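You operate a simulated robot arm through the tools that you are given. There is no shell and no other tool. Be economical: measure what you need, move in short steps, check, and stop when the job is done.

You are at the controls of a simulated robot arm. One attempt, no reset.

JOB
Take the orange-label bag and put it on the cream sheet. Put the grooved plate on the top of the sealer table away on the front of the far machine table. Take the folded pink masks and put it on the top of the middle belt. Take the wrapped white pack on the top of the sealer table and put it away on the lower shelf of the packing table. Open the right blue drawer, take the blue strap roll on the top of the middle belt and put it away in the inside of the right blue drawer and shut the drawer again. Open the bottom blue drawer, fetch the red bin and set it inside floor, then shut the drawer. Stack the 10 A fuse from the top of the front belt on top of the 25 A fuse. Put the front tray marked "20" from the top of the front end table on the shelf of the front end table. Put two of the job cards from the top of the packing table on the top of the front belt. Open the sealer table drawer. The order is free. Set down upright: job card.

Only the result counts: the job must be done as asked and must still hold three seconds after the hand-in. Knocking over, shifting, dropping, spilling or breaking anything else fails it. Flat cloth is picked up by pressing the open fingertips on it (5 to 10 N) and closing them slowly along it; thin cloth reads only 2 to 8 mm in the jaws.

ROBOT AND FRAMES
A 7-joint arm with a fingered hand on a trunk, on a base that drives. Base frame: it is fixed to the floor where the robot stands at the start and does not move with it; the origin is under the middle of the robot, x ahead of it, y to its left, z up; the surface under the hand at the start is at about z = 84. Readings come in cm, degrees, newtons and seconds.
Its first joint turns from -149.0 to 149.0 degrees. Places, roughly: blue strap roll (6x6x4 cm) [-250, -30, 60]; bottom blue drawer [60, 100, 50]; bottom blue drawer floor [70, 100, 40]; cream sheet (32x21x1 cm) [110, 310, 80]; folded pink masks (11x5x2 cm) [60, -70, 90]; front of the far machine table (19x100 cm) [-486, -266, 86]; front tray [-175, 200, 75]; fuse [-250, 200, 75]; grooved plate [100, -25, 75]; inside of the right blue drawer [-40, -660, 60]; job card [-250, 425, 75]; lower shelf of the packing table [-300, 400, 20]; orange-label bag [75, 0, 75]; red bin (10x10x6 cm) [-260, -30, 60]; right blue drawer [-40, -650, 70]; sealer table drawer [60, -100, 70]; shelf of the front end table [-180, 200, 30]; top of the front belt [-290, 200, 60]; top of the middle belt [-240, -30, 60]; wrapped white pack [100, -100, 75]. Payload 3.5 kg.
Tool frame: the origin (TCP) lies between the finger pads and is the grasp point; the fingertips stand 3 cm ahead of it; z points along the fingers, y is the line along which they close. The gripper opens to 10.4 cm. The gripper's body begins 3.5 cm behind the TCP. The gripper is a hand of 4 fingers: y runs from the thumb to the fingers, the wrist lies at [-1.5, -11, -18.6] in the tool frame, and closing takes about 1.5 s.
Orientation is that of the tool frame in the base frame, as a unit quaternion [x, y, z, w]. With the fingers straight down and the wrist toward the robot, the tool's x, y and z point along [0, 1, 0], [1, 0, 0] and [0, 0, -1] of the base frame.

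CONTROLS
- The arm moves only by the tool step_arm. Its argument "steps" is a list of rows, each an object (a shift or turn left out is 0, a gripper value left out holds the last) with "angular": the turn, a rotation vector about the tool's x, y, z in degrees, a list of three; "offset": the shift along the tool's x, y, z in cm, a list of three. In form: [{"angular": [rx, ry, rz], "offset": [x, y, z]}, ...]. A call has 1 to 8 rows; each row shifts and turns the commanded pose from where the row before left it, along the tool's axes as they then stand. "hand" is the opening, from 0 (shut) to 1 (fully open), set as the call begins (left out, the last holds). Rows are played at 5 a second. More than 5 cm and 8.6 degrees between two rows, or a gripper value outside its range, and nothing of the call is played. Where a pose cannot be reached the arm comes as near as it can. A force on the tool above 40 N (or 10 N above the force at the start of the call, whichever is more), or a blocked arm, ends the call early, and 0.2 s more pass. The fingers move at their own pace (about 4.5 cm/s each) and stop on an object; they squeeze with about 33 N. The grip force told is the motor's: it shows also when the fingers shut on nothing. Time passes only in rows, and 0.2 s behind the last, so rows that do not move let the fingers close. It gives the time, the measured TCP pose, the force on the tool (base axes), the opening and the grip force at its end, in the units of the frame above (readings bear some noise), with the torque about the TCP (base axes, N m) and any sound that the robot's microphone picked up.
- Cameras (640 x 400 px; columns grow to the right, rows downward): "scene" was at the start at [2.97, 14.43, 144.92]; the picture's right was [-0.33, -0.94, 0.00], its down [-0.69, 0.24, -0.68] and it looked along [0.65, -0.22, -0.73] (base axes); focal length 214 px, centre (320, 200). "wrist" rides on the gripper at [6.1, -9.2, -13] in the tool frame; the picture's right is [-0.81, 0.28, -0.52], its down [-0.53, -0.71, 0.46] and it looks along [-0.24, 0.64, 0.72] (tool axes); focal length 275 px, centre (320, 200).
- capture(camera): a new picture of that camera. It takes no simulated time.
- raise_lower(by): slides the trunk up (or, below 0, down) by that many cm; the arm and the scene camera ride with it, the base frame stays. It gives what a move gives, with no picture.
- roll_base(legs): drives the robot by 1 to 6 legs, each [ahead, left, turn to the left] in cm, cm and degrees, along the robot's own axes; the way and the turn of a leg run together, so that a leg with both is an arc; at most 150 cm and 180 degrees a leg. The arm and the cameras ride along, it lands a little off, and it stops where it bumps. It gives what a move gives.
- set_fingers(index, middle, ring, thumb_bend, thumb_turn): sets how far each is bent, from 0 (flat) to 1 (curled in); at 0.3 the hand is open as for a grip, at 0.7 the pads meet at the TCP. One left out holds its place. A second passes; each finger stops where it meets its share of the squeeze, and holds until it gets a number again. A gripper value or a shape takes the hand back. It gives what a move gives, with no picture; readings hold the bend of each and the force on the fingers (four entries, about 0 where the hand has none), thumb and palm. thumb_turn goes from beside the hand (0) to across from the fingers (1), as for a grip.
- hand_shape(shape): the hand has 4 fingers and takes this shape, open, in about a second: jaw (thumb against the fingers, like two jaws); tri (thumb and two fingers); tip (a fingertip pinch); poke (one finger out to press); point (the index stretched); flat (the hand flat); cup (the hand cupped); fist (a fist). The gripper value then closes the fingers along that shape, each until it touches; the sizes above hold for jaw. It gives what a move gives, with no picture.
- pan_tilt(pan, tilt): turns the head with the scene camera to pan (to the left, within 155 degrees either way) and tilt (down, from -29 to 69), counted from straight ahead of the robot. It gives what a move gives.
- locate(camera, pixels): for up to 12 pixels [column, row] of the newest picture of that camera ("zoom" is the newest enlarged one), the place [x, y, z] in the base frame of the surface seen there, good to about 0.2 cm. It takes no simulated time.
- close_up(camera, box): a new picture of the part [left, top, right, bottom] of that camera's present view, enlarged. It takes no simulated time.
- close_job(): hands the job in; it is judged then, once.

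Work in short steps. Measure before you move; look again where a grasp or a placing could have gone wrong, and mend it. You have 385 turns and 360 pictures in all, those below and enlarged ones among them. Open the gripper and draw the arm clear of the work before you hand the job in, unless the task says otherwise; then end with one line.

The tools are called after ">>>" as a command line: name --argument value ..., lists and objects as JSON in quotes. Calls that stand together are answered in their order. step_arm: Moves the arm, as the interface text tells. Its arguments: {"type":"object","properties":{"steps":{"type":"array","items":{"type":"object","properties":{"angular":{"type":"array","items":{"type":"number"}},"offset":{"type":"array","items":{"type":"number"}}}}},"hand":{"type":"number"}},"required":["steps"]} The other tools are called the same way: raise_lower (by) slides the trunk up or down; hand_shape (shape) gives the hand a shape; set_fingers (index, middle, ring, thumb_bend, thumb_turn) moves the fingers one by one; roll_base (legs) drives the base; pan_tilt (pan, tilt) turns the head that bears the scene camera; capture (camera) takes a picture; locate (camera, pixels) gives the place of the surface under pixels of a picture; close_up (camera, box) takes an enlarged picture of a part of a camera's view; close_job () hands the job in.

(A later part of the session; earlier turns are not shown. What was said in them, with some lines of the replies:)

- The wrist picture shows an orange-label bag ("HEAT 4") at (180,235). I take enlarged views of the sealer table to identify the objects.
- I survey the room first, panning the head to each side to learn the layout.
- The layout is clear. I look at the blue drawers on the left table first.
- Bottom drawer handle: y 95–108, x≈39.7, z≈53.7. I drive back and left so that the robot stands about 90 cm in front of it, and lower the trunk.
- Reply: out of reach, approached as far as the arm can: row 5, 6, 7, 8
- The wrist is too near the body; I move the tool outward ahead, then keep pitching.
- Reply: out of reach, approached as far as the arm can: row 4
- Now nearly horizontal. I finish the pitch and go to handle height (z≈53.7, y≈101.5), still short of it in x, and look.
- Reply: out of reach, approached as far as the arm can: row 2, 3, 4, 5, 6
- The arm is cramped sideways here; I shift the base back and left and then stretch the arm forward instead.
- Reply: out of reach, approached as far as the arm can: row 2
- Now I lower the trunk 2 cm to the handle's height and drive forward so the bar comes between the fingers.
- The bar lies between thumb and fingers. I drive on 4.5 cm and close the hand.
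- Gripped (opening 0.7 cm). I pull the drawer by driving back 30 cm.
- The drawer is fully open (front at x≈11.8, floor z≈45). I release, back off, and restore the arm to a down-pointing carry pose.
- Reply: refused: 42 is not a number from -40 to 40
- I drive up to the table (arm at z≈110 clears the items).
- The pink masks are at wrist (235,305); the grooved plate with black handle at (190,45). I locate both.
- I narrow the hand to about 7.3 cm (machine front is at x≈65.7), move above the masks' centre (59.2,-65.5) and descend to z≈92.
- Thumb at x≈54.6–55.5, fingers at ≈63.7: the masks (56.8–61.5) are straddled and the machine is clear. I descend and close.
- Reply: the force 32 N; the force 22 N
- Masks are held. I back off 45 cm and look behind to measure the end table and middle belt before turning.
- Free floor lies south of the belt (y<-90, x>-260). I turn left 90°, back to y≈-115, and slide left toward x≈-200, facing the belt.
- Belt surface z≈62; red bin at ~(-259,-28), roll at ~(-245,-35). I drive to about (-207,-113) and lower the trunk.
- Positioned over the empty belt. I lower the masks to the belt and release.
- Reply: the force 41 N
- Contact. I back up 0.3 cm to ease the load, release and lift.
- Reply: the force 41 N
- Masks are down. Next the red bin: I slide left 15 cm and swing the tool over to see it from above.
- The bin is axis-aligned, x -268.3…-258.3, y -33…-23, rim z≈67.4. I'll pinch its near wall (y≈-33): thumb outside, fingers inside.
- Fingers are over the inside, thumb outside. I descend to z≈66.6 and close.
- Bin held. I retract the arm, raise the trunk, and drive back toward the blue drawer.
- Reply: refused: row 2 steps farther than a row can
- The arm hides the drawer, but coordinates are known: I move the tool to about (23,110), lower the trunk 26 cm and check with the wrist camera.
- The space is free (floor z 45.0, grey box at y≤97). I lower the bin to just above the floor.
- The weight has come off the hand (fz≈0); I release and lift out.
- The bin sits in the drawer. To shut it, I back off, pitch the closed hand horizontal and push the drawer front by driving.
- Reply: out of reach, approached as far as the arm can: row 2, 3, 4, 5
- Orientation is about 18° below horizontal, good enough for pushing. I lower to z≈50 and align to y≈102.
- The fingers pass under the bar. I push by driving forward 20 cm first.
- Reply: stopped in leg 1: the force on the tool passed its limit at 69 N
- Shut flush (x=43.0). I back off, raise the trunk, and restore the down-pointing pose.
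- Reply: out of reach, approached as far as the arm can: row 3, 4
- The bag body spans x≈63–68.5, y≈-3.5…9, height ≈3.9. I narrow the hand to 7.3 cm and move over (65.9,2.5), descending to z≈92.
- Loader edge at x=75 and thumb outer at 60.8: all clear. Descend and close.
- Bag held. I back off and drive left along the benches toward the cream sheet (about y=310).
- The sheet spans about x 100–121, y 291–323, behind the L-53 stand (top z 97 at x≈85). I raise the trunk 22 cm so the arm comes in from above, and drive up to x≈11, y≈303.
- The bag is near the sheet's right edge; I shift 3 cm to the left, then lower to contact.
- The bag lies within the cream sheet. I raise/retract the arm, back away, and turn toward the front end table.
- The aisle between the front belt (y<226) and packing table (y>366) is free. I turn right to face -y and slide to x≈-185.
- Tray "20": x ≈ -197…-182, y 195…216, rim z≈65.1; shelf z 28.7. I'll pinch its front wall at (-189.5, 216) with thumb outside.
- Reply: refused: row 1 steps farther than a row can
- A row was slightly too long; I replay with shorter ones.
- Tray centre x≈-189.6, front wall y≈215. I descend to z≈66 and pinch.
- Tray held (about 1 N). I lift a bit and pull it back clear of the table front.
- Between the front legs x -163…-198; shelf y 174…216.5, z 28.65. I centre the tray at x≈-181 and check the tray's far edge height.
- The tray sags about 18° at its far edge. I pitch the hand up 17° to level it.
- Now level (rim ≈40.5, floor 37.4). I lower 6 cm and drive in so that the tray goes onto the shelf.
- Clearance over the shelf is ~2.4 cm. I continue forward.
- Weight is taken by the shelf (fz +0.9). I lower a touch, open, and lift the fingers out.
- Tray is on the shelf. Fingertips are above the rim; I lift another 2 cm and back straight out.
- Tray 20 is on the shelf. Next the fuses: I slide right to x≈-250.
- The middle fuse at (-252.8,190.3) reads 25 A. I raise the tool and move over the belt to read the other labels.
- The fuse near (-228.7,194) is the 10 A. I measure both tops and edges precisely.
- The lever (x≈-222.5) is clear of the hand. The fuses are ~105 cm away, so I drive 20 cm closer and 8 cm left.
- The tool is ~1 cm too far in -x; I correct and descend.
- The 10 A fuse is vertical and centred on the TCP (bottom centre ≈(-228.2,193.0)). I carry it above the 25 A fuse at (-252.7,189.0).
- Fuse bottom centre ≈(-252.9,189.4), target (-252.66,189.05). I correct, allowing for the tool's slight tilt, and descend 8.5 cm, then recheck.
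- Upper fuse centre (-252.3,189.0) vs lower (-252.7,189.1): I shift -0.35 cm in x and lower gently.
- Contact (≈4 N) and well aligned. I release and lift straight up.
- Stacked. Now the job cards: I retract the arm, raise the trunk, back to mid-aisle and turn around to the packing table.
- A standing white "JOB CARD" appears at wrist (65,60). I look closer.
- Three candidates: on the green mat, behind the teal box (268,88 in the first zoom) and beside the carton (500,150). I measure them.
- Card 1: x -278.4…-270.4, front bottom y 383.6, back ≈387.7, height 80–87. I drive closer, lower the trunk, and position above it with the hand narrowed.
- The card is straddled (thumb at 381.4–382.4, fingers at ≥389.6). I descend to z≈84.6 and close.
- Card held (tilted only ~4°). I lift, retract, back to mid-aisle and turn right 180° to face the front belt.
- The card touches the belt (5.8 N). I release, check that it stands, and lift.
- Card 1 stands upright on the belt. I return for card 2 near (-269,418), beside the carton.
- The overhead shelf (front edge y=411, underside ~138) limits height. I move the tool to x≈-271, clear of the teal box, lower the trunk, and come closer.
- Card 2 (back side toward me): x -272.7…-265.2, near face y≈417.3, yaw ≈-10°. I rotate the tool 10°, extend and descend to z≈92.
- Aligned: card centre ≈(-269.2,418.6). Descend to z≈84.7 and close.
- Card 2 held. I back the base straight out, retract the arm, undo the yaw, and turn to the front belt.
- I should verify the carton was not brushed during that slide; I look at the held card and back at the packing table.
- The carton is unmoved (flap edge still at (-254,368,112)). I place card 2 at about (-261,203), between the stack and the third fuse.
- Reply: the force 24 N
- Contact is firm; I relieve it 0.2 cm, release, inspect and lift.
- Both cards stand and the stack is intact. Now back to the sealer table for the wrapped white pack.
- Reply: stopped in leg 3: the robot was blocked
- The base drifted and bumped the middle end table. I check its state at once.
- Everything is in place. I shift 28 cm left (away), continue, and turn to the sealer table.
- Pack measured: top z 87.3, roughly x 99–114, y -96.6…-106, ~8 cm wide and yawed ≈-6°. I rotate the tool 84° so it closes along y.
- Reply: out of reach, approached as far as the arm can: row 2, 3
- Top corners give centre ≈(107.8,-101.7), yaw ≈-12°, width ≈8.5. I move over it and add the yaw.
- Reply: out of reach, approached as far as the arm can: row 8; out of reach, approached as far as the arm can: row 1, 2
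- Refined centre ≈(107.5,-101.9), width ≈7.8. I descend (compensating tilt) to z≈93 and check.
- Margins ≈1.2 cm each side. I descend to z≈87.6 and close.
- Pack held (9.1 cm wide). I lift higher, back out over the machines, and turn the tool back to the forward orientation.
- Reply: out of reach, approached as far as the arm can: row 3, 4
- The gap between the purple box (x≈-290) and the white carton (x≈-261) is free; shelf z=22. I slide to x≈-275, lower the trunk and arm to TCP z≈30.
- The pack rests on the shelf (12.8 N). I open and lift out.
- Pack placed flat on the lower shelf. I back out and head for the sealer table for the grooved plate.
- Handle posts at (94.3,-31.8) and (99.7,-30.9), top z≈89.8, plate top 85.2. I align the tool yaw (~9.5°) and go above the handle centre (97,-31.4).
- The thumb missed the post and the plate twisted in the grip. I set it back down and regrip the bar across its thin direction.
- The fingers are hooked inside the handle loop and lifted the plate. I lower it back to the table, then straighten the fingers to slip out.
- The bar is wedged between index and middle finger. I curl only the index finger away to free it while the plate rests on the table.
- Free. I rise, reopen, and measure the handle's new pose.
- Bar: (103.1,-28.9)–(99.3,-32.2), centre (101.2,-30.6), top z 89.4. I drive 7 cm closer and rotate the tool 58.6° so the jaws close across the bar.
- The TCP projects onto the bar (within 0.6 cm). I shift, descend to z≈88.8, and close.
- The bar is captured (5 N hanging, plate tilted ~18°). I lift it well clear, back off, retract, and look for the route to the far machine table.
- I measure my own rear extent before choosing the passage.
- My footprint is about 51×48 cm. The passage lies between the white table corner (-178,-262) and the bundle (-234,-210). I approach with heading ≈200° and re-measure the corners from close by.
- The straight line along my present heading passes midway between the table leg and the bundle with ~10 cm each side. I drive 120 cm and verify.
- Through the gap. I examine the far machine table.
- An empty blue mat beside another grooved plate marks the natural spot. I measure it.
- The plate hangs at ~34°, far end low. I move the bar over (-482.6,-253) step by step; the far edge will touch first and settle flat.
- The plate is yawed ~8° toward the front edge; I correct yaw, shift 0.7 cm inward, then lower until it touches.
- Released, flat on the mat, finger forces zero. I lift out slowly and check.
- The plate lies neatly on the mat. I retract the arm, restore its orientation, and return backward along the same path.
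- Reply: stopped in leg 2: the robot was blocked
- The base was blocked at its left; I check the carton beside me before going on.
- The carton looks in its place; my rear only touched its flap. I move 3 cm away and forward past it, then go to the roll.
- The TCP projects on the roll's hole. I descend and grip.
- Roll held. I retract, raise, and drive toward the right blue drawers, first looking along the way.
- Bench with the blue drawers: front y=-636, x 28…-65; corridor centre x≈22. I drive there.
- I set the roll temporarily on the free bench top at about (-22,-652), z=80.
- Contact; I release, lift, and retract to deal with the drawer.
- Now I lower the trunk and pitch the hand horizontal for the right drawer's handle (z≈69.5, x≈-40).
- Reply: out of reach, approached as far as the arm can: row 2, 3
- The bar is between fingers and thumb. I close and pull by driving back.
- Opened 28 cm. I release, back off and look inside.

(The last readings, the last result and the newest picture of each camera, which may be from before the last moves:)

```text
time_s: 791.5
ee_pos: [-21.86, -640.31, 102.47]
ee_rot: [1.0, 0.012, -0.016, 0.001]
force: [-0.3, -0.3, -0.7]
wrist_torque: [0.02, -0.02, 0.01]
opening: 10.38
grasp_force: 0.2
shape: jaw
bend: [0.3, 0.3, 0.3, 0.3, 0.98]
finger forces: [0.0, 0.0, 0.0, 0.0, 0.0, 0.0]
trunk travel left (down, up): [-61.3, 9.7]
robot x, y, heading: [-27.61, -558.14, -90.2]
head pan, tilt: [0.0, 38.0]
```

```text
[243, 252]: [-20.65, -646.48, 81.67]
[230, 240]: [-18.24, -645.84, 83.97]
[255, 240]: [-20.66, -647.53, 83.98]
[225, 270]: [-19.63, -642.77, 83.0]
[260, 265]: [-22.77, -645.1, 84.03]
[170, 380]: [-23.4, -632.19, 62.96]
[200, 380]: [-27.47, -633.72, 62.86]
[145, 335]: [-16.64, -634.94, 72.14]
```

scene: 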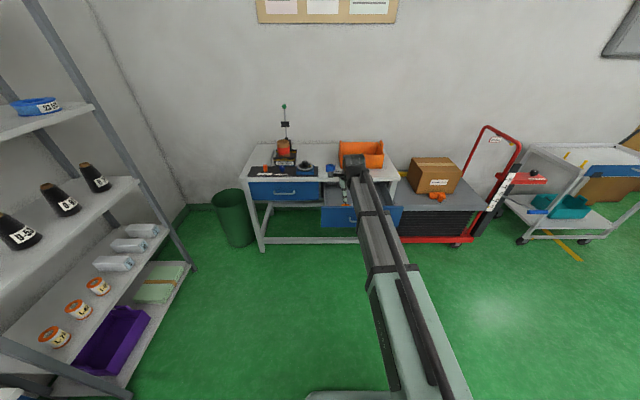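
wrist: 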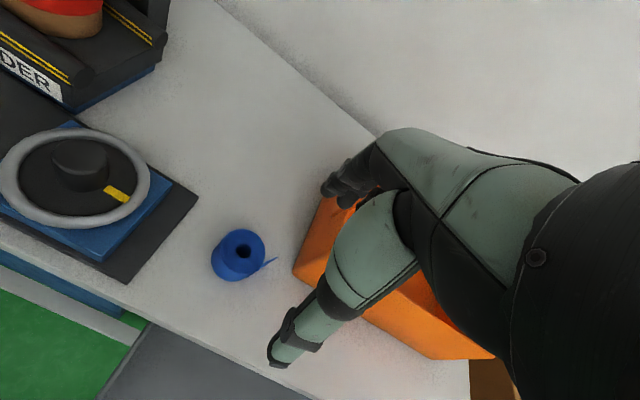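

>>> step_arm --hand 0.85 --steps '[{"offset": [1.2, 2.5, 0]}, {"offset": [1.1, 2.4, 0]}, {"offset": [0, 0, 4.8]}, {"offset": [0, 0, 4.8]}, {"offset": [0, 0, 2.5]}, {}]'

>>> capture --camera "wrist"

```text
time_s: 792.9
ee_pos: [-19.73, -644.96, 90.14]
ee_rot: [1.0, 0.013, -0.017, 0.002]
force: [-0.6, 0.4, -0.5]
wrist_torque: [0.03, -0.01, 0.0]
opening: 8.84
grasp_force: 0.0
shape: jaw
bend: [0.27, 0.33, 0.31, 0.44, 0.98]
finger forces: [0.0, 0.0, 0.1, 0.0, 0.0, 0.0]
trunk travel left (down, up): [-61.3, 9.7]
robot x, y, heading: [-28.08, -557.99, -90.5]
head pan, tilt: [0.0, 38.0]
```

```text
133 pictures are left
```

wrist: 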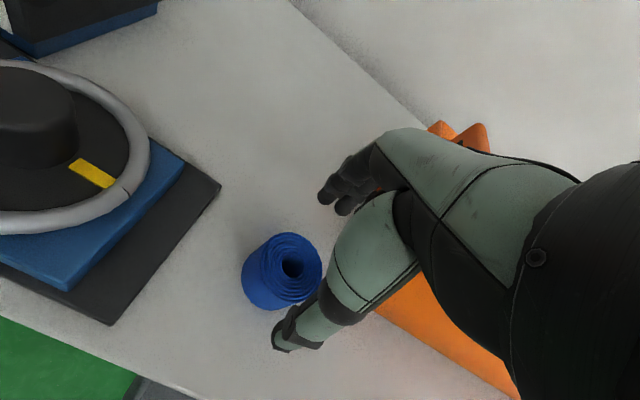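

>>> step_arm --steps '[{"offset": [-0.2, 0, 3.5]}, {"offset": [0, 0, 3.1]}, {}]'

>>> step_arm --hand 0 --steps '[{}, {}, {}, {}, {}, {}, {}]'

>>> step_arm --steps '[{"offset": [0, 0, -4]}, {"offset": [0, 0, -4.5]}, {"offset": [0, 0, -4]}, {"offset": [-4, -2.8, 0]}, {"offset": [-4, -2.8, 0]}, {"offset": [-4, -2.8, 0]}, {"offset": [-4, -2.8, 0]}, {"offset": [-4, -2.8, 0]}]'

>>> step_arm --steps '[{"offset": [0, -4, 0]}, {"offset": [0, -4, 0]}, {}]'

>>> capture --camera "wrist"

```text
time_s: 793.7
ee_pos: [-20.03, -644.84, 83.69]
ee_rot: [1.0, 0.013, -0.017, 0.002]
force: [0.1, 0.0, 0.1]
wrist_torque: [0.0, 0.0, -0.02]
opening: 8.89
grasp_force: 0.0
shape: jaw
bend: [0.27, 0.33, 0.31, 0.44, 0.98]
finger forces: [0.0, 0.0, 0.1, 0.1, 0.0, 0.0]
trunk travel left (down, up): [-61.3, 9.7]
robot x, y, heading: [-27.59, -558.37, -90.4]
head pan, tilt: [0.0, 38.0]
```

```text
time_s: 795.3
ee_pos: [-19.95, -644.89, 83.76]
ee_rot: [1.0, 0.013, -0.017, 0.001]
force: [-0.1, 0.6, 0.4]
wrist_torque: [0.0, -0.01, -0.04]
opening: 4.52
grasp_force: 32.8
shape: jaw
bend: [0.74, 0.47, 0.51, 0.72, 1.0]
finger forces: [19.0, 8.4, 0.0, 0.0, 28.7, 0.0]
trunk travel left (down, up): [-61.3, 9.7]
robot x, y, heading: [-28.08, -558.07, -90.3]
head pan, tilt: [0.0, 38.0]
```

```text
time_s: 797.1
ee_pos: [-40.2, -631.56, 96.9]
ee_rot: [1.0, 0.013, -0.017, 0.001]
force: [0.4, -0.5, -1.2]
wrist_torque: [-0.03, 0.01, -0.03]
opening: 4.48
grasp_force: 33.0
shape: jaw
bend: [0.74, 0.47, 0.51, 0.72, 1.0]
finger forces: [19.0, 8.7, 0.1, 0.1, 28.7, 0.0]
trunk travel left (down, up): [-61.3, 9.7]
robot x, y, heading: [-28.25, -558.02, -90.4]
head pan, tilt: [0.0, 38.0]
```

```text
time_s: 797.9
ee_pos: [-40.35, -623.49, 96.87]
ee_rot: [1.0, 0.013, -0.016, 0.001]
force: [-0.3, 0.2, -1.1]
wrist_torque: [-0.02, -0.01, -0.06]
opening: 4.51
grasp_force: 33.2
shape: jaw
bend: [0.74, 0.47, 0.51, 0.72, 1.0]
finger forces: [19.2, 8.8, 0.0, 0.1, 28.7, 0.1]
trunk travel left (down, up): [-61.3, 9.7]
robot x, y, heading: [-27.47, -558.4, -90.0]
head pan, tilt: [0.0, 38.0]
```

```text
132 pictures are left
```

wrist: 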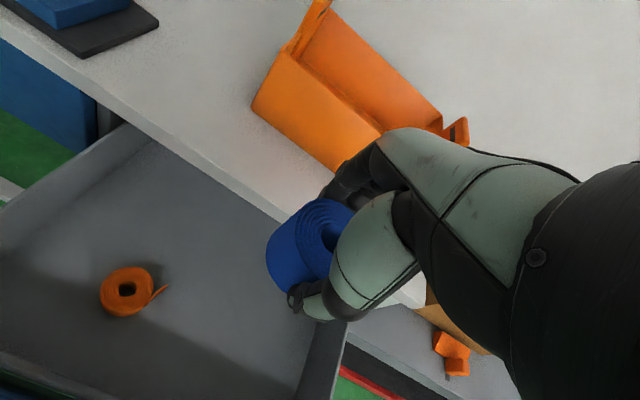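

>>> locate --camera "wrist" --pixels '[[130, 290], [160, 290], [325, 370], [200, 360], [230, 210], [60, 370]]'

>>> raise_lower --by -22

>>> capture --camera "wrist"

```text
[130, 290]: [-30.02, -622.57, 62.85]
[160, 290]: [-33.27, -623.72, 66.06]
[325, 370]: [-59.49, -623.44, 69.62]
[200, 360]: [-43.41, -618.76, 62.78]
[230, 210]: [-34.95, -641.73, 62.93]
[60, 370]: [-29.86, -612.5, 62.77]
```

```text
time_s: 800.2
ee_pos: [-40.29, -623.53, 74.97]
ee_rot: [1.0, 0.013, -0.016, 0.001]
force: [-0.7, 0.5, -0.2]
wrist_torque: [0.04, 0.02, -0.03]
opening: 4.5
grasp_force: 33.0
shape: jaw
bend: [0.74, 0.47, 0.51, 0.72, 1.0]
finger forces: [19.1, 8.7, 0.0, 0.0, 28.8, 0.1]
trunk travel left (down, up): [-39.3, 31.7]
robot x, y, heading: [-28.13, -558.41, -90.4]
head pan, tilt: [0.0, 38.0]
```

```text
131 pictures are left
```

wrist: 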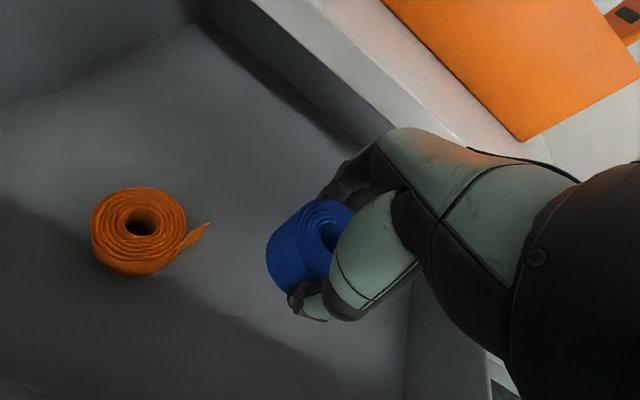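

>>> step_arm --steps '[{"offset": [-4.5, 0, 0]}, {"offset": [0, 0, 4]}, {"offset": [0, 0, 3.5]}, {"offset": [0, 0, 0.6]}, {}]'

>>> step_arm --steps '[{"offset": [0, 0, 0.3]}, {"offset": [0, 0, 0.2]}, {}]'

```text
time_s: 801.4
ee_pos: [-45.18, -623.75, 67.02]
ee_rot: [1.0, 0.014, -0.017, 0.002]
force: [0.0, 1.3, -0.6]
wrist_torque: [0.0, -0.02, 0.0]
opening: 4.49
grasp_force: 32.8
shape: jaw
bend: [0.74, 0.47, 0.51, 0.72, 1.0]
finger forces: [19.1, 8.9, 0.0, 0.1, 28.6, 0.0]
trunk travel left (down, up): [-39.3, 31.7]
robot x, y, heading: [-27.88, -557.78, -90.3]
head pan, tilt: [0.0, 38.0]
```

```text
time_s: 802.2
ee_pos: [-45.19, -623.74, 66.5]
ee_rot: [1.0, 0.014, -0.016, 0.001]
force: [-0.1, -0.3, -0.7]
wrist_torque: [-0.01, -0.04, 0.02]
opening: 4.5
grasp_force: 32.7
shape: jaw
bend: [0.74, 0.47, 0.51, 0.72, 1.0]
finger forces: [19.2, 8.8, 0.1, 0.0, 28.6, 0.0]
trunk travel left (down, up): [-39.3, 31.7]
robot x, y, heading: [-28.02, -558.02, -90.7]
head pan, tilt: [0.0, 38.0]
```

>>> step_arm --steps '[{"offset": [0, 0, 0.25]}, {}]'

>>> step_arm --hand 0.85 --steps '[{}, {}, {}, {}, {}]'

>>> step_arm --steps '[{"offset": [0, 0, -3]}, {"offset": [0, 0, -4]}, {"offset": [0, 0, -4.5]}]'

>>> raise_lower --by 18

>>> capture --camera "wrist"

```text
time_s: 802.8
ee_pos: [-45.28, -623.59, 66.43]
ee_rot: [1.0, 0.014, -0.017, 0.001]
force: [-2.1, 0.2, 11.2]
wrist_torque: [-0.13, 0.0, -0.03]
opening: 4.54
grasp_force: 32.5
shape: jaw
bend: [0.74, 0.47, 0.51, 0.72, 1.0]
finger forces: [19.4, 10.0, 0.0, 0.1, 30.0, 0.0]
trunk travel left (down, up): [-39.3, 31.7]
robot x, y, heading: [-27.73, -558.24, -90.4]
head pan, tilt: [0.0, 38.0]
```

```text
time_s: 804.0
ee_pos: [-45.06, -623.62, 66.33]
ee_rot: [1.0, 0.013, -0.017, 0.001]
force: [0.0, -1.0, 0.2]
wrist_torque: [0.01, 0.03, -0.02]
opening: 8.81
grasp_force: 0.1
shape: jaw
bend: [0.27, 0.33, 0.31, 0.44, 0.99]
finger forces: [0.0, 0.0, 0.1, 0.1, 0.2, 0.0]
trunk travel left (down, up): [-39.3, 31.7]
robot x, y, heading: [-27.72, -558.23, -90.5]
head pan, tilt: [0.0, 38.0]
```

```text
time_s: 804.8
ee_pos: [-45.06, -623.82, 77.72]
ee_rot: [1.0, 0.012, -0.016, 0.001]
force: [0.3, -0.3, -0.2]
wrist_torque: [-0.03, -0.02, 0.01]
opening: 8.85
grasp_force: 0.0
shape: jaw
bend: [0.27, 0.33, 0.31, 0.44, 0.99]
finger forces: [0.0, 0.0, 0.1, 0.0, 0.0, 0.0]
trunk travel left (down, up): [-39.3, 31.7]
robot x, y, heading: [-27.83, -558.04, -90.2]
head pan, tilt: [0.0, 38.0]
```

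```text
time_s: 806.8
ee_pos: [-45.13, -623.86, 95.69]
ee_rot: [1.0, 0.013, -0.016, 0.001]
force: [0.3, -0.2, -0.4]
wrist_torque: [-0.04, 0.0, 0.02]
opening: 8.82
grasp_force: 0.0
shape: jaw
bend: [0.27, 0.33, 0.31, 0.44, 0.99]
finger forces: [0.0, 0.0, 0.0, 0.0, 0.2, 0.0]
trunk travel left (down, up): [-57.3, 13.7]
robot x, y, heading: [-27.79, -558.21, -90.2]
head pan, tilt: [0.0, 38.0]
```

```text
130 pictures are left
```

wrist: 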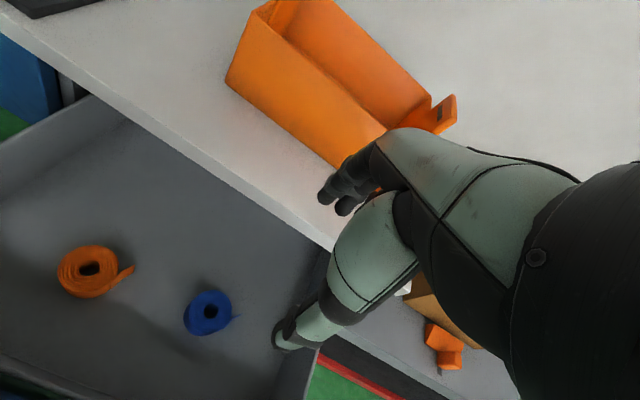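

The roll is in. I back off, make the closed hand horizontal at z≈66 and push the drawer shut by driving.

>>> roll_base --legs '[[-52, 0, 0]]'

>>> step_arm --hand 0 --steps '[{"offset": [3, 3.5, 0]}, {"offset": [3, 3.5, 0]}, {"offset": [1, 4, 0]}, {"offset": [0, 4, 0]}, {"angular": [-8, 0, 0]}, {"angular": [-8, 0, 0]}, {"angular": [-8, 0, 0]}, {"angular": [-8, 0, 0]}]'

>>> step_arm --steps '[{"angular": [-8, 0, 0]}, {"angular": [-8, 0, 0]}, {"angular": [-8, 0, 0]}, {"angular": [-8, 0, 0]}, {"angular": [-8, 0, 0]}, {"angular": [-8, 0, 0]}]'

>>> raise_lower --by -29

```text
time_s: 809.8
ee_pos: [-44.54, -573.07, 95.62]
ee_rot: [1.0, 0.016, -0.017, 0.001]
force: [-0.1, -0.4, 0.2]
wrist_torque: [0.0, 0.03, 0.01]
opening: 8.82
grasp_force: 0.0
shape: jaw
bend: [0.27, 0.33, 0.31, 0.44, 0.99]
finger forces: [0.1, 0.0, 0.1, 0.0, 0.0, 0.1]
trunk travel left (down, up): [-57.3, 13.7]
robot x, y, heading: [-27.67, -507.62, -89.8]
head pan, tilt: [0.0, 38.0]
```

```text
time_s: 811.6
ee_pos: [-37.23, -587.95, 95.57]
ee_rot: [0.96, 0.019, -0.011, 0.278]
force: [-0.6, 0.0, 0.1]
wrist_torque: [-0.01, -0.02, 0.02]
opening: 0.0
grasp_force: 33.0
shape: jaw
bend: [0.7, 0.7, 0.7, 0.47, 1.0]
finger forces: [0.0, 0.0, 0.1, 0.1, 0.0, 0.0]
trunk travel left (down, up): [-57.3, 13.7]
robot x, y, heading: [-27.6, -507.43, -89.8]
head pan, tilt: [0.0, 38.0]
```

```text
time_s: 813.0
ee_pos: [-37.21, -587.92, 95.44]
ee_rot: [0.765, 0.022, -0.003, 0.644]
force: [0.9, 0.5, -0.8]
wrist_torque: [0.01, -0.01, 0.0]
opening: 0.0
grasp_force: 32.5
shape: jaw
bend: [0.7, 0.7, 0.7, 0.47, 1.0]
finger forces: [0.0, 0.0, 0.0, 0.0, 0.1, 0.0]
trunk travel left (down, up): [-57.3, 13.7]
robot x, y, heading: [-27.33, -507.33, -89.7]
head pan, tilt: [0.0, 38.0]
```

```text
time_s: 815.9
ee_pos: [-37.21, -588.06, 66.44]
ee_rot: [0.765, 0.022, -0.003, 0.643]
force: [0.3, -0.2, -1.0]
wrist_torque: [0.02, -0.01, 0.02]
opening: 0.0
grasp_force: 33.6
shape: jaw
bend: [0.7, 0.7, 0.7, 0.47, 1.0]
finger forces: [0.1, 0.1, 0.1, 0.0, 0.0, 0.0]
trunk travel left (down, up): [-28.3, 42.7]
robot x, y, heading: [-27.58, -507.28, -90.3]
head pan, tilt: [0.0, 38.0]
```

>>> roll_base --legs '[[24, 0, 0]]'

>>> close_up --camera "scene" --box '[290, 140, 450, 250]'

>>> roll_base --legs '[[23, 0, 0]]'

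>>> close_up --camera "scene" --box '[250, 140, 450, 260]'

>>> locate --camera "zoom" --pixels '[[300, 150], [400, 150], [150, 150], [350, 180]]'

```text
time_s: 817.7
ee_pos: [-37.44, -612.36, 66.45]
ee_rot: [0.765, 0.021, -0.004, 0.643]
force: [-0.1, -0.2, 0.3]
wrist_torque: [0.0, 0.01, 0.0]
opening: 0.01
grasp_force: 32.8
shape: jaw
bend: [0.7, 0.7, 0.7, 0.47, 1.0]
finger forces: [0.0, 0.1, 0.0, 0.0, 0.0, 0.0]
trunk travel left (down, up): [-28.3, 42.7]
robot x, y, heading: [-27.92, -532.05, -90.1]
head pan, tilt: [0.0, 38.0]
```

```text
3.64 times, centred on (370, 195) of scene
```

zoom: 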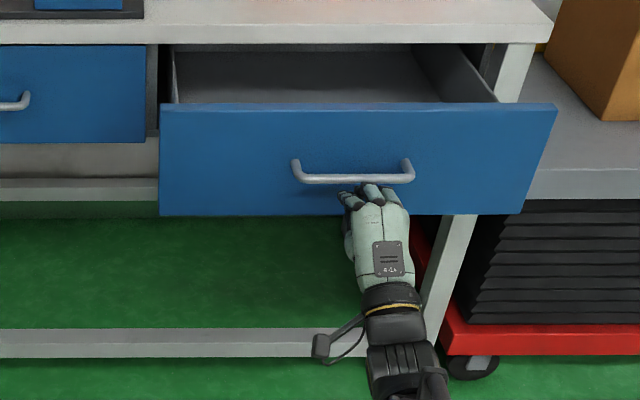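

```text
time_s: 819.4
ee_pos: [-37.59, -632.39, 66.16]
ee_rot: [0.767, 0.021, -0.003, 0.641]
force: [0.0, 11.3, -11.0]
wrist_torque: [-0.27, -0.15, -0.16]
opening: 0.02
grasp_force: 32.5
shape: jaw
bend: [0.7, 0.7, 0.7, 0.5, 1.0]
finger forces: [0.0, 9.3, 1.6, 0.1, 0.1, 0.1]
trunk travel left (down, up): [-28.3, 42.7]
robot x, y, heading: [-27.74, -552.31, -90.2]
head pan, tilt: [0.0, 38.0]
stopped in leg 1: the force on the tool passed its limit at 94 N (the readings are from after the stop); the commanded pose is now the measured one
```

```text
3.20 times, centred on (350, 200) of scene
```

zoom: 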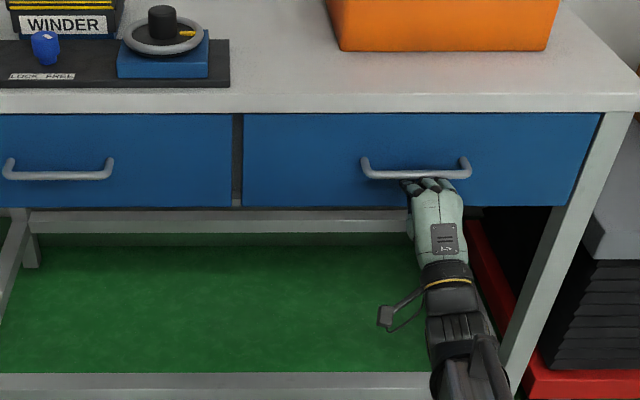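

```text
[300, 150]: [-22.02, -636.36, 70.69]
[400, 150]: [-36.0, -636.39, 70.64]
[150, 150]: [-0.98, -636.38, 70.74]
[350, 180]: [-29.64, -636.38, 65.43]
```

Flush shut (y=-636.4). Last task: the sealer table drawer. I back away, raise the arm, and drive back.

>>> roll_base --legs '[[-40, 0, 0]]'

>>> raise_lower --by 40

>>> roll_base --legs '[[-90, 48, 0], [-150, 0, 0], [-95, 0, 0]]'

```text
time_s: 821.8
ee_pos: [-37.91, -592.25, 66.42]
ee_rot: [0.766, 0.018, -0.006, 0.642]
force: [1.1, -0.2, -0.9]
wrist_torque: [-0.01, 0.01, 0.01]
opening: 0.01
grasp_force: 32.7
shape: jaw
bend: [0.7, 0.7, 0.7, 0.5, 1.0]
finger forces: [0.0, 0.0, 0.0, 0.1, 0.0, 0.1]
trunk travel left (down, up): [-28.3, 42.7]
robot x, y, heading: [-27.46, -512.15, -90.7]
head pan, tilt: [0.0, 38.0]
```

```text
time_s: 825.7
ee_pos: [-37.82, -592.4, 106.33]
ee_rot: [0.766, 0.018, -0.005, 0.643]
force: [0.2, -0.8, 0.4]
wrist_torque: [-0.01, -0.04, -0.01]
opening: 0.0
grasp_force: 33.1
shape: jaw
bend: [0.7, 0.7, 0.7, 0.5, 1.0]
finger forces: [0.0, 0.0, 0.1, 0.0, 0.1, 0.1]
trunk travel left (down, up): [-68.3, 2.7]
robot x, y, heading: [-27.31, -512.13, -90.6]
head pan, tilt: [0.0, 38.0]
```

```text
time_s: 842.5
ee_pos: [25.3, -258.64, 106.35]
ee_rot: [0.766, 0.004, -0.017, 0.642]
force: [-0.1, 0.3, -0.4]
wrist_torque: [-0.01, -0.01, 0.01]
opening: 0.0
grasp_force: 32.5
shape: jaw
bend: [0.7, 0.7, 0.7, 0.5, 1.0]
finger forces: [0.1, 0.0, 0.1, 0.1, 0.0, 0.0]
trunk travel left (down, up): [-68.3, 2.7]
robot x, y, heading: [38.48, -178.87, -92.8]
head pan, tilt: [0.0, 38.0]
```

>>> roll_base --legs '[[0, -84, 0], [0, 0, 92.8], [0, 66, 0]]'

>>> raise_lower --by -30

>>> pan_tilt --pan 0 --tilt 38

>>> capture --camera "scene"

```text
time_s: 854.3
ee_pos: [30.83, -112.28, 106.42]
ee_rot: [0.501, 0.58, 0.472, 0.436]
force: [-0.2, -1.1, -0.4]
wrist_torque: [0.04, 0.01, 0.0]
opening: 0.0
grasp_force: 32.4
shape: jaw
bend: [0.7, 0.7, 0.7, 0.5, 1.0]
finger forces: [0.1, 0.1, 0.0, 0.0, 0.0, 0.0]
trunk travel left (down, up): [-68.3, 2.7]
robot x, y, heading: [-50.11, -109.75, 4.8]
head pan, tilt: [0.0, 38.0]
```

```text
time_s: 857.3
ee_pos: [30.7, -112.23, 76.37]
ee_rot: [0.501, 0.579, 0.473, 0.436]
force: [0.0, 0.3, -0.1]
wrist_torque: [-0.04, 0.05, 0.0]
opening: 0.01
grasp_force: 32.6
shape: jaw
bend: [0.7, 0.7, 0.7, 0.5, 1.0]
finger forces: [0.0, 0.0, 0.1, 0.0, 0.1, 0.1]
trunk travel left (down, up): [-38.3, 32.7]
robot x, y, heading: [-50.61, -109.65, 5.0]
head pan, tilt: [0.0, 38.0]
```

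```text
time_s: 857.9
ee_pos: [30.76, -112.21, 76.26]
ee_rot: [0.501, 0.579, 0.473, 0.436]
force: [0.0, -0.5, 1.3]
wrist_torque: [-0.01, 0.01, 0.0]
opening: 0.0
grasp_force: 32.9
shape: jaw
bend: [0.7, 0.7, 0.7, 0.5, 1.0]
finger forces: [0.0, 0.1, 0.0, 0.0, 0.0, 0.1]
trunk travel left (down, up): [-38.3, 32.7]
robot x, y, heading: [-49.83, -109.63, 5.2]
head pan, tilt: [0.0, 38.0]
```

```text
127 pictures are left
```

scene: 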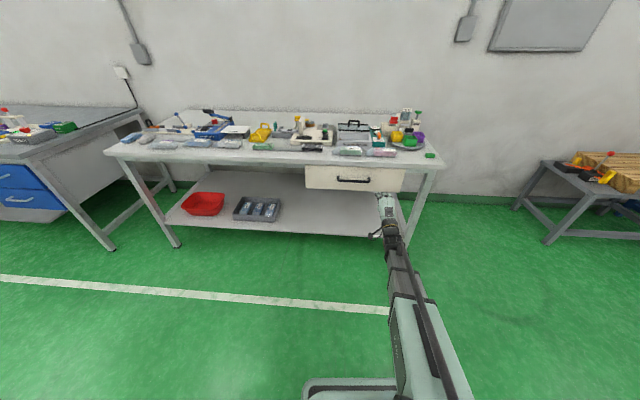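

>>> close_up --camera "scene" --box '[290, 130, 440, 230]'

>>> locate --camera "scene" --pixels '[[340, 179], [353, 181], [366, 181], [320, 178], [395, 182], [353, 189], [385, 195]]'

```text
4.00 times, centred on (365, 180) of scene
```

zoom: 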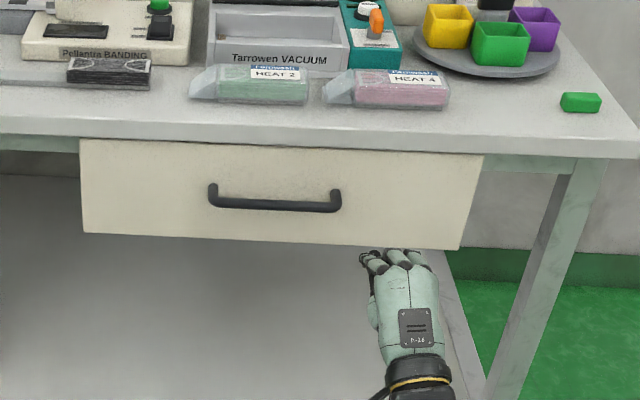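

```text
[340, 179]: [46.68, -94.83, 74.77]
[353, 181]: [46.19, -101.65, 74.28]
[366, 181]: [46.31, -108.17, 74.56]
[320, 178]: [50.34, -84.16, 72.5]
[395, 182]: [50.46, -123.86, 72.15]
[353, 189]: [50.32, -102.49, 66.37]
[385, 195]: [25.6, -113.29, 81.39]
```

Handle: y -94…-109, x≈46.4, z≈74.4. I align, open the hand to ~6 cm, and approach.

>>> roll_base --legs '[[0, 0, -5.2], [0, 17.5, 0]]'

>>> step_arm --hand 0.6 --steps '[{}, {}, {}, {}, {}, {}]'

>>> close_up --camera "scene" --box '[300, 130, 450, 230]'

```text
time_s: 859.9
ee_pos: [30.36, -102.05, 76.32]
ee_rot: [0.527, 0.556, 0.452, 0.457]
force: [0.2, -0.5, 0.1]
wrist_torque: [-0.01, -0.02, 0.0]
opening: 0.0
grasp_force: 33.1
shape: jaw
bend: [0.7, 0.7, 0.7, 0.5, 1.0]
finger forces: [0.1, 0.1, 0.0, 0.1, 0.0, 0.1]
trunk travel left (down, up): [-38.3, 32.7]
robot x, y, heading: [-49.66, -92.41, -0.3]
head pan, tilt: [0.0, 38.0]
```

```text
time_s: 861.3
ee_pos: [30.3, -102.19, 76.26]
ee_rot: [0.527, 0.556, 0.452, 0.457]
force: [0.5, 1.0, 0.5]
wrist_torque: [0.0, -0.01, -0.03]
opening: 6.21
grasp_force: 0.1
shape: jaw
bend: [0.29, 0.41, 0.37, 0.65, 1.0]
finger forces: [0.1, 0.0, 0.0, 0.0, 0.0, 0.1]
trunk travel left (down, up): [-38.3, 32.7]
robot x, y, heading: [-50.52, -92.26, -0.3]
head pan, tilt: [0.0, 38.0]
```

```text
4.00 times, centred on (375, 180) of scene
```

zoom: 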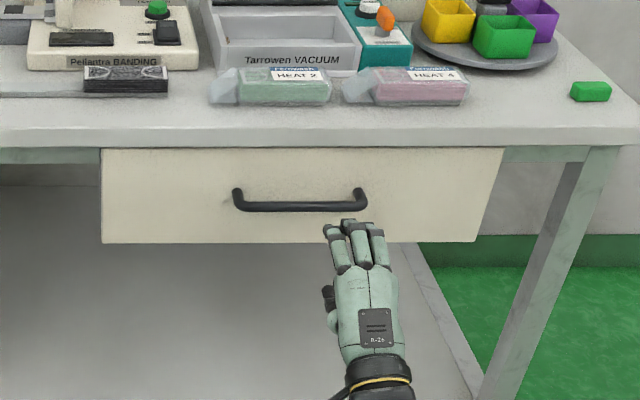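

>>> raise_lower --by -1.8

>>> roll_base --legs '[[14.5, 0.5, 0]]'

>>> close_up --camera "scene" --box '[300, 130, 450, 230]'

>>> close_up --camera "wrist" --box '[140, 100, 460, 400]'

```text
time_s: 862.0
ee_pos: [30.31, -101.99, 74.66]
ee_rot: [0.528, 0.556, 0.452, 0.457]
force: [0.3, 0.3, -0.7]
wrist_torque: [0.01, 0.01, 0.02]
opening: 6.23
grasp_force: 0.2
shape: jaw
bend: [0.29, 0.41, 0.37, 0.65, 1.0]
finger forces: [0.0, 0.1, 0.0, 0.1, 0.0, 0.0]
trunk travel left (down, up): [-36.5, 34.5]
robot x, y, heading: [-50.06, -92.21, -0.2]
head pan, tilt: [0.0, 38.0]
```

```text
time_s: 863.3
ee_pos: [45.34, -101.66, 74.57]
ee_rot: [0.527, 0.556, 0.452, 0.457]
force: [0.2, 0.3, 0.7]
wrist_torque: [0.05, 0.02, -0.03]
opening: 6.24
grasp_force: 0.0
shape: jaw
bend: [0.29, 0.41, 0.37, 0.65, 1.0]
finger forces: [0.1, 0.0, 0.1, 0.0, 0.0, 0.1]
trunk travel left (down, up): [-36.5, 34.5]
robot x, y, heading: [-34.96, -91.85, -0.6]
head pan, tilt: [0.0, 38.0]
```

```text
4.00 times, centred on (375, 180) of scene
```

zoom: 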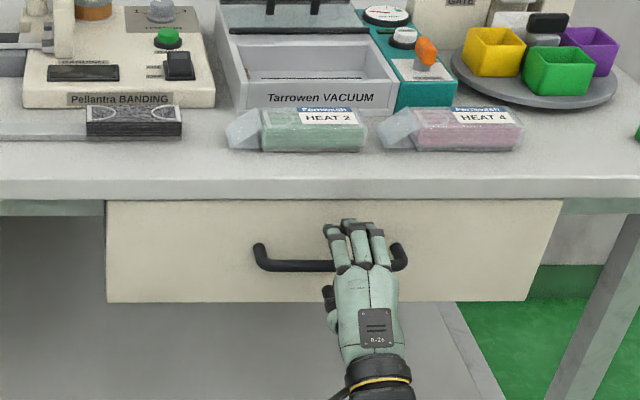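

```text
1.33 times, centred on (300, 250) of wrist
```

zoom: 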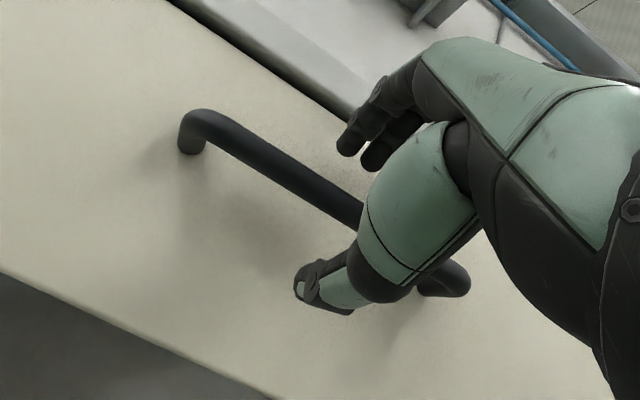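

Bar is between thumb and fingers. I close and pull by driving back.

>>> step_arm --hand 0 --steps '[{}, {}, {}, {}, {}, {}, {}]'

>>> roll_base --legs '[[-15, 0, 0], [-13, 0, 0]]'

>>> capture --camera "scene"

```text
time_s: 864.9
ee_pos: [45.38, -101.56, 74.43]
ee_rot: [0.527, 0.556, 0.452, 0.457]
force: [3.4, 0.1, -2.7]
wrist_torque: [-0.13, 0.01, -0.01]
opening: 0.75
grasp_force: 32.7
shape: jaw
bend: [0.71, 0.71, 0.69, 0.74, 1.0]
finger forces: [14.2, 6.2, 3.3, 0.0, 27.8, 0.0]
trunk travel left (down, up): [-36.5, 34.5]
robot x, y, heading: [-34.89, -91.85, -0.4]
head pan, tilt: [0.0, 38.0]
```

```text
time_s: 867.2
ee_pos: [17.29, -101.43, 74.5]
ee_rot: [0.528, 0.556, 0.452, 0.457]
force: [1.1, -14.1, -7.3]
wrist_torque: [-0.05, 0.08, -0.2]
opening: 0.79
grasp_force: 32.6
shape: jaw
bend: [0.71, 0.71, 0.7, 0.75, 1.0]
finger forces: [14.6, 6.0, 3.2, 0.0, 29.1, 0.0]
trunk travel left (down, up): [-36.5, 34.5]
robot x, y, heading: [-62.98, -91.65, -0.4]
head pan, tilt: [0.0, 38.0]
```

```text
122 pictures are left
```

scene: 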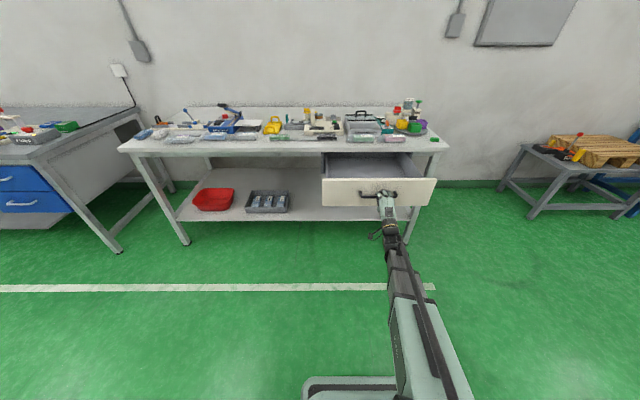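

Opened 28 cm. I pull gently a little further to reach its stop.

>>> roll_base --legs '[[-5, 0, 0]]'

>>> close_up --camera "scene" --box '[290, 120, 460, 240]'

>>> locate --camera "zoom" --pixels '[[150, 240], [500, 260], [300, 230], [310, 160]]'

```text
time_s: 868.1
ee_pos: [12.2, -101.57, 74.42]
ee_rot: [0.529, 0.555, 0.451, 0.457]
force: [0.6, -9.7, -6.3]
wrist_torque: [-0.08, 0.1, -0.15]
opening: 0.83
grasp_force: 32.9
shape: jaw
bend: [0.71, 0.71, 0.7, 0.75, 1.0]
finger forces: [14.3, 5.5, 3.1, 0.0, 29.2, 0.0]
trunk travel left (down, up): [-36.5, 34.5]
robot x, y, heading: [-67.89, -91.19, -0.2]
head pan, tilt: [0.0, 38.0]
```

```text
3.33 times, centred on (375, 180) of scene
```

zoom: 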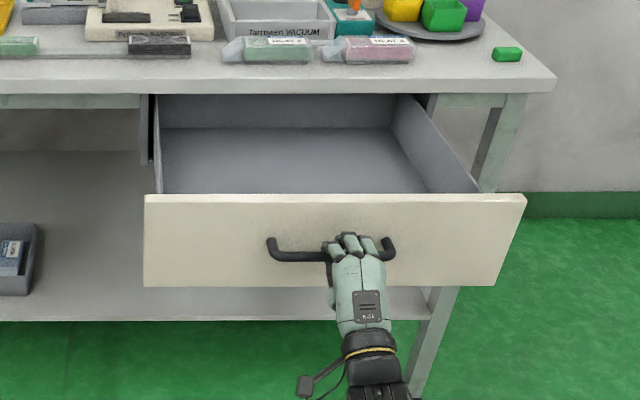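

```text
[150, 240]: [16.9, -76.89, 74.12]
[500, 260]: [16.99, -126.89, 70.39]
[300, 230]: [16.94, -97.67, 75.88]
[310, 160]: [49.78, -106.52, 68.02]
```

Open 33.5 cm. I release, back away, and raise the arm.

>>> step_arm --hand 1 --steps '[{}, {}, {}, {}, {}, {}, {}, {}]'

>>> roll_base --legs '[[-10, 0, 0]]'

>>> raise_lower --by 30

>>> capture --camera "scene"

>>> close_up --camera "scene" --box '[130, 90, 450, 250]'

```text
time_s: 869.9
ee_pos: [12.3, -101.41, 74.46]
ee_rot: [0.527, 0.557, 0.452, 0.456]
force: [-0.3, -0.1, 1.1]
wrist_torque: [0.03, 0.03, 0.0]
opening: 10.35
grasp_force: 0.1
shape: jaw
bend: [0.3, 0.3, 0.3, 0.3, 0.98]
finger forces: [0.1, 0.0, 0.0, 0.1, 0.1, 0.0]
trunk travel left (down, up): [-36.5, 34.5]
robot x, y, heading: [-68.22, -91.92, -0.2]
head pan, tilt: [0.0, 38.0]
```

```text
time_s: 871.1
ee_pos: [2.09, -101.39, 74.53]
ee_rot: [0.528, 0.555, 0.452, 0.457]
force: [-0.1, -0.7, -0.8]
wrist_torque: [0.01, -0.02, 0.0]
opening: 10.36
grasp_force: 0.1
shape: jaw
bend: [0.3, 0.3, 0.3, 0.3, 0.98]
finger forces: [0.1, 0.0, 0.1, 0.0, 0.0, 0.0]
trunk travel left (down, up): [-36.5, 34.5]
robot x, y, heading: [-78.5, -91.79, -0.2]
head pan, tilt: [0.0, 38.0]
```

```text
time_s: 874.1
ee_pos: [2.08, -101.41, 104.51]
ee_rot: [0.528, 0.556, 0.451, 0.457]
force: [-0.1, -0.4, -0.2]
wrist_torque: [0.0, 0.01, 0.02]
opening: 10.35
grasp_force: 0.1
shape: jaw
bend: [0.3, 0.3, 0.3, 0.3, 0.98]
finger forces: [0.0, 0.1, 0.1, 0.0, 0.1, 0.0]
trunk travel left (down, up): [-66.5, 4.5]
robot x, y, heading: [-78.2, -91.83, -0.3]
head pan, tilt: [0.0, 38.0]
```

```text
120 pictures are left
```

scene: 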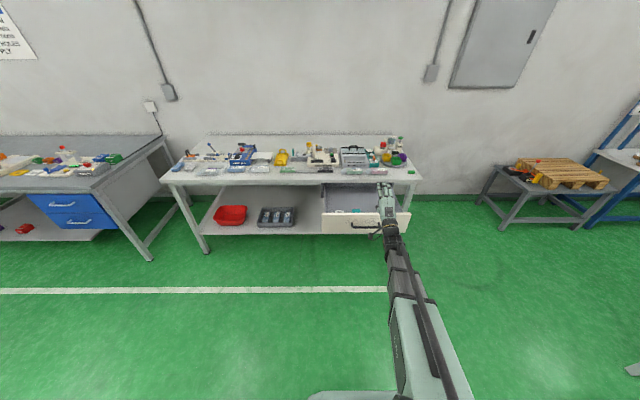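

```text
2.00 times, centred on (290, 170) of scene
```

zoom: 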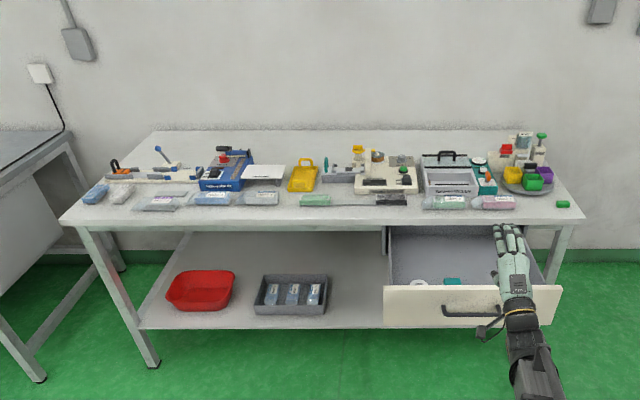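

All ten parts are done: the sealer drawer is open, the hand is empty and the arm is clear of the work. I hand the job in.

>>> close_job

```text
The job is handed in.
```

I did every part of the job and handed it in. The base bumped two things that weren't part of it. It touched the middle end table, where the located points still read the same afterwards. It also nudged the flap of the open carton by the middle belt, which looked unmoved, but I couldn't measure that closely.
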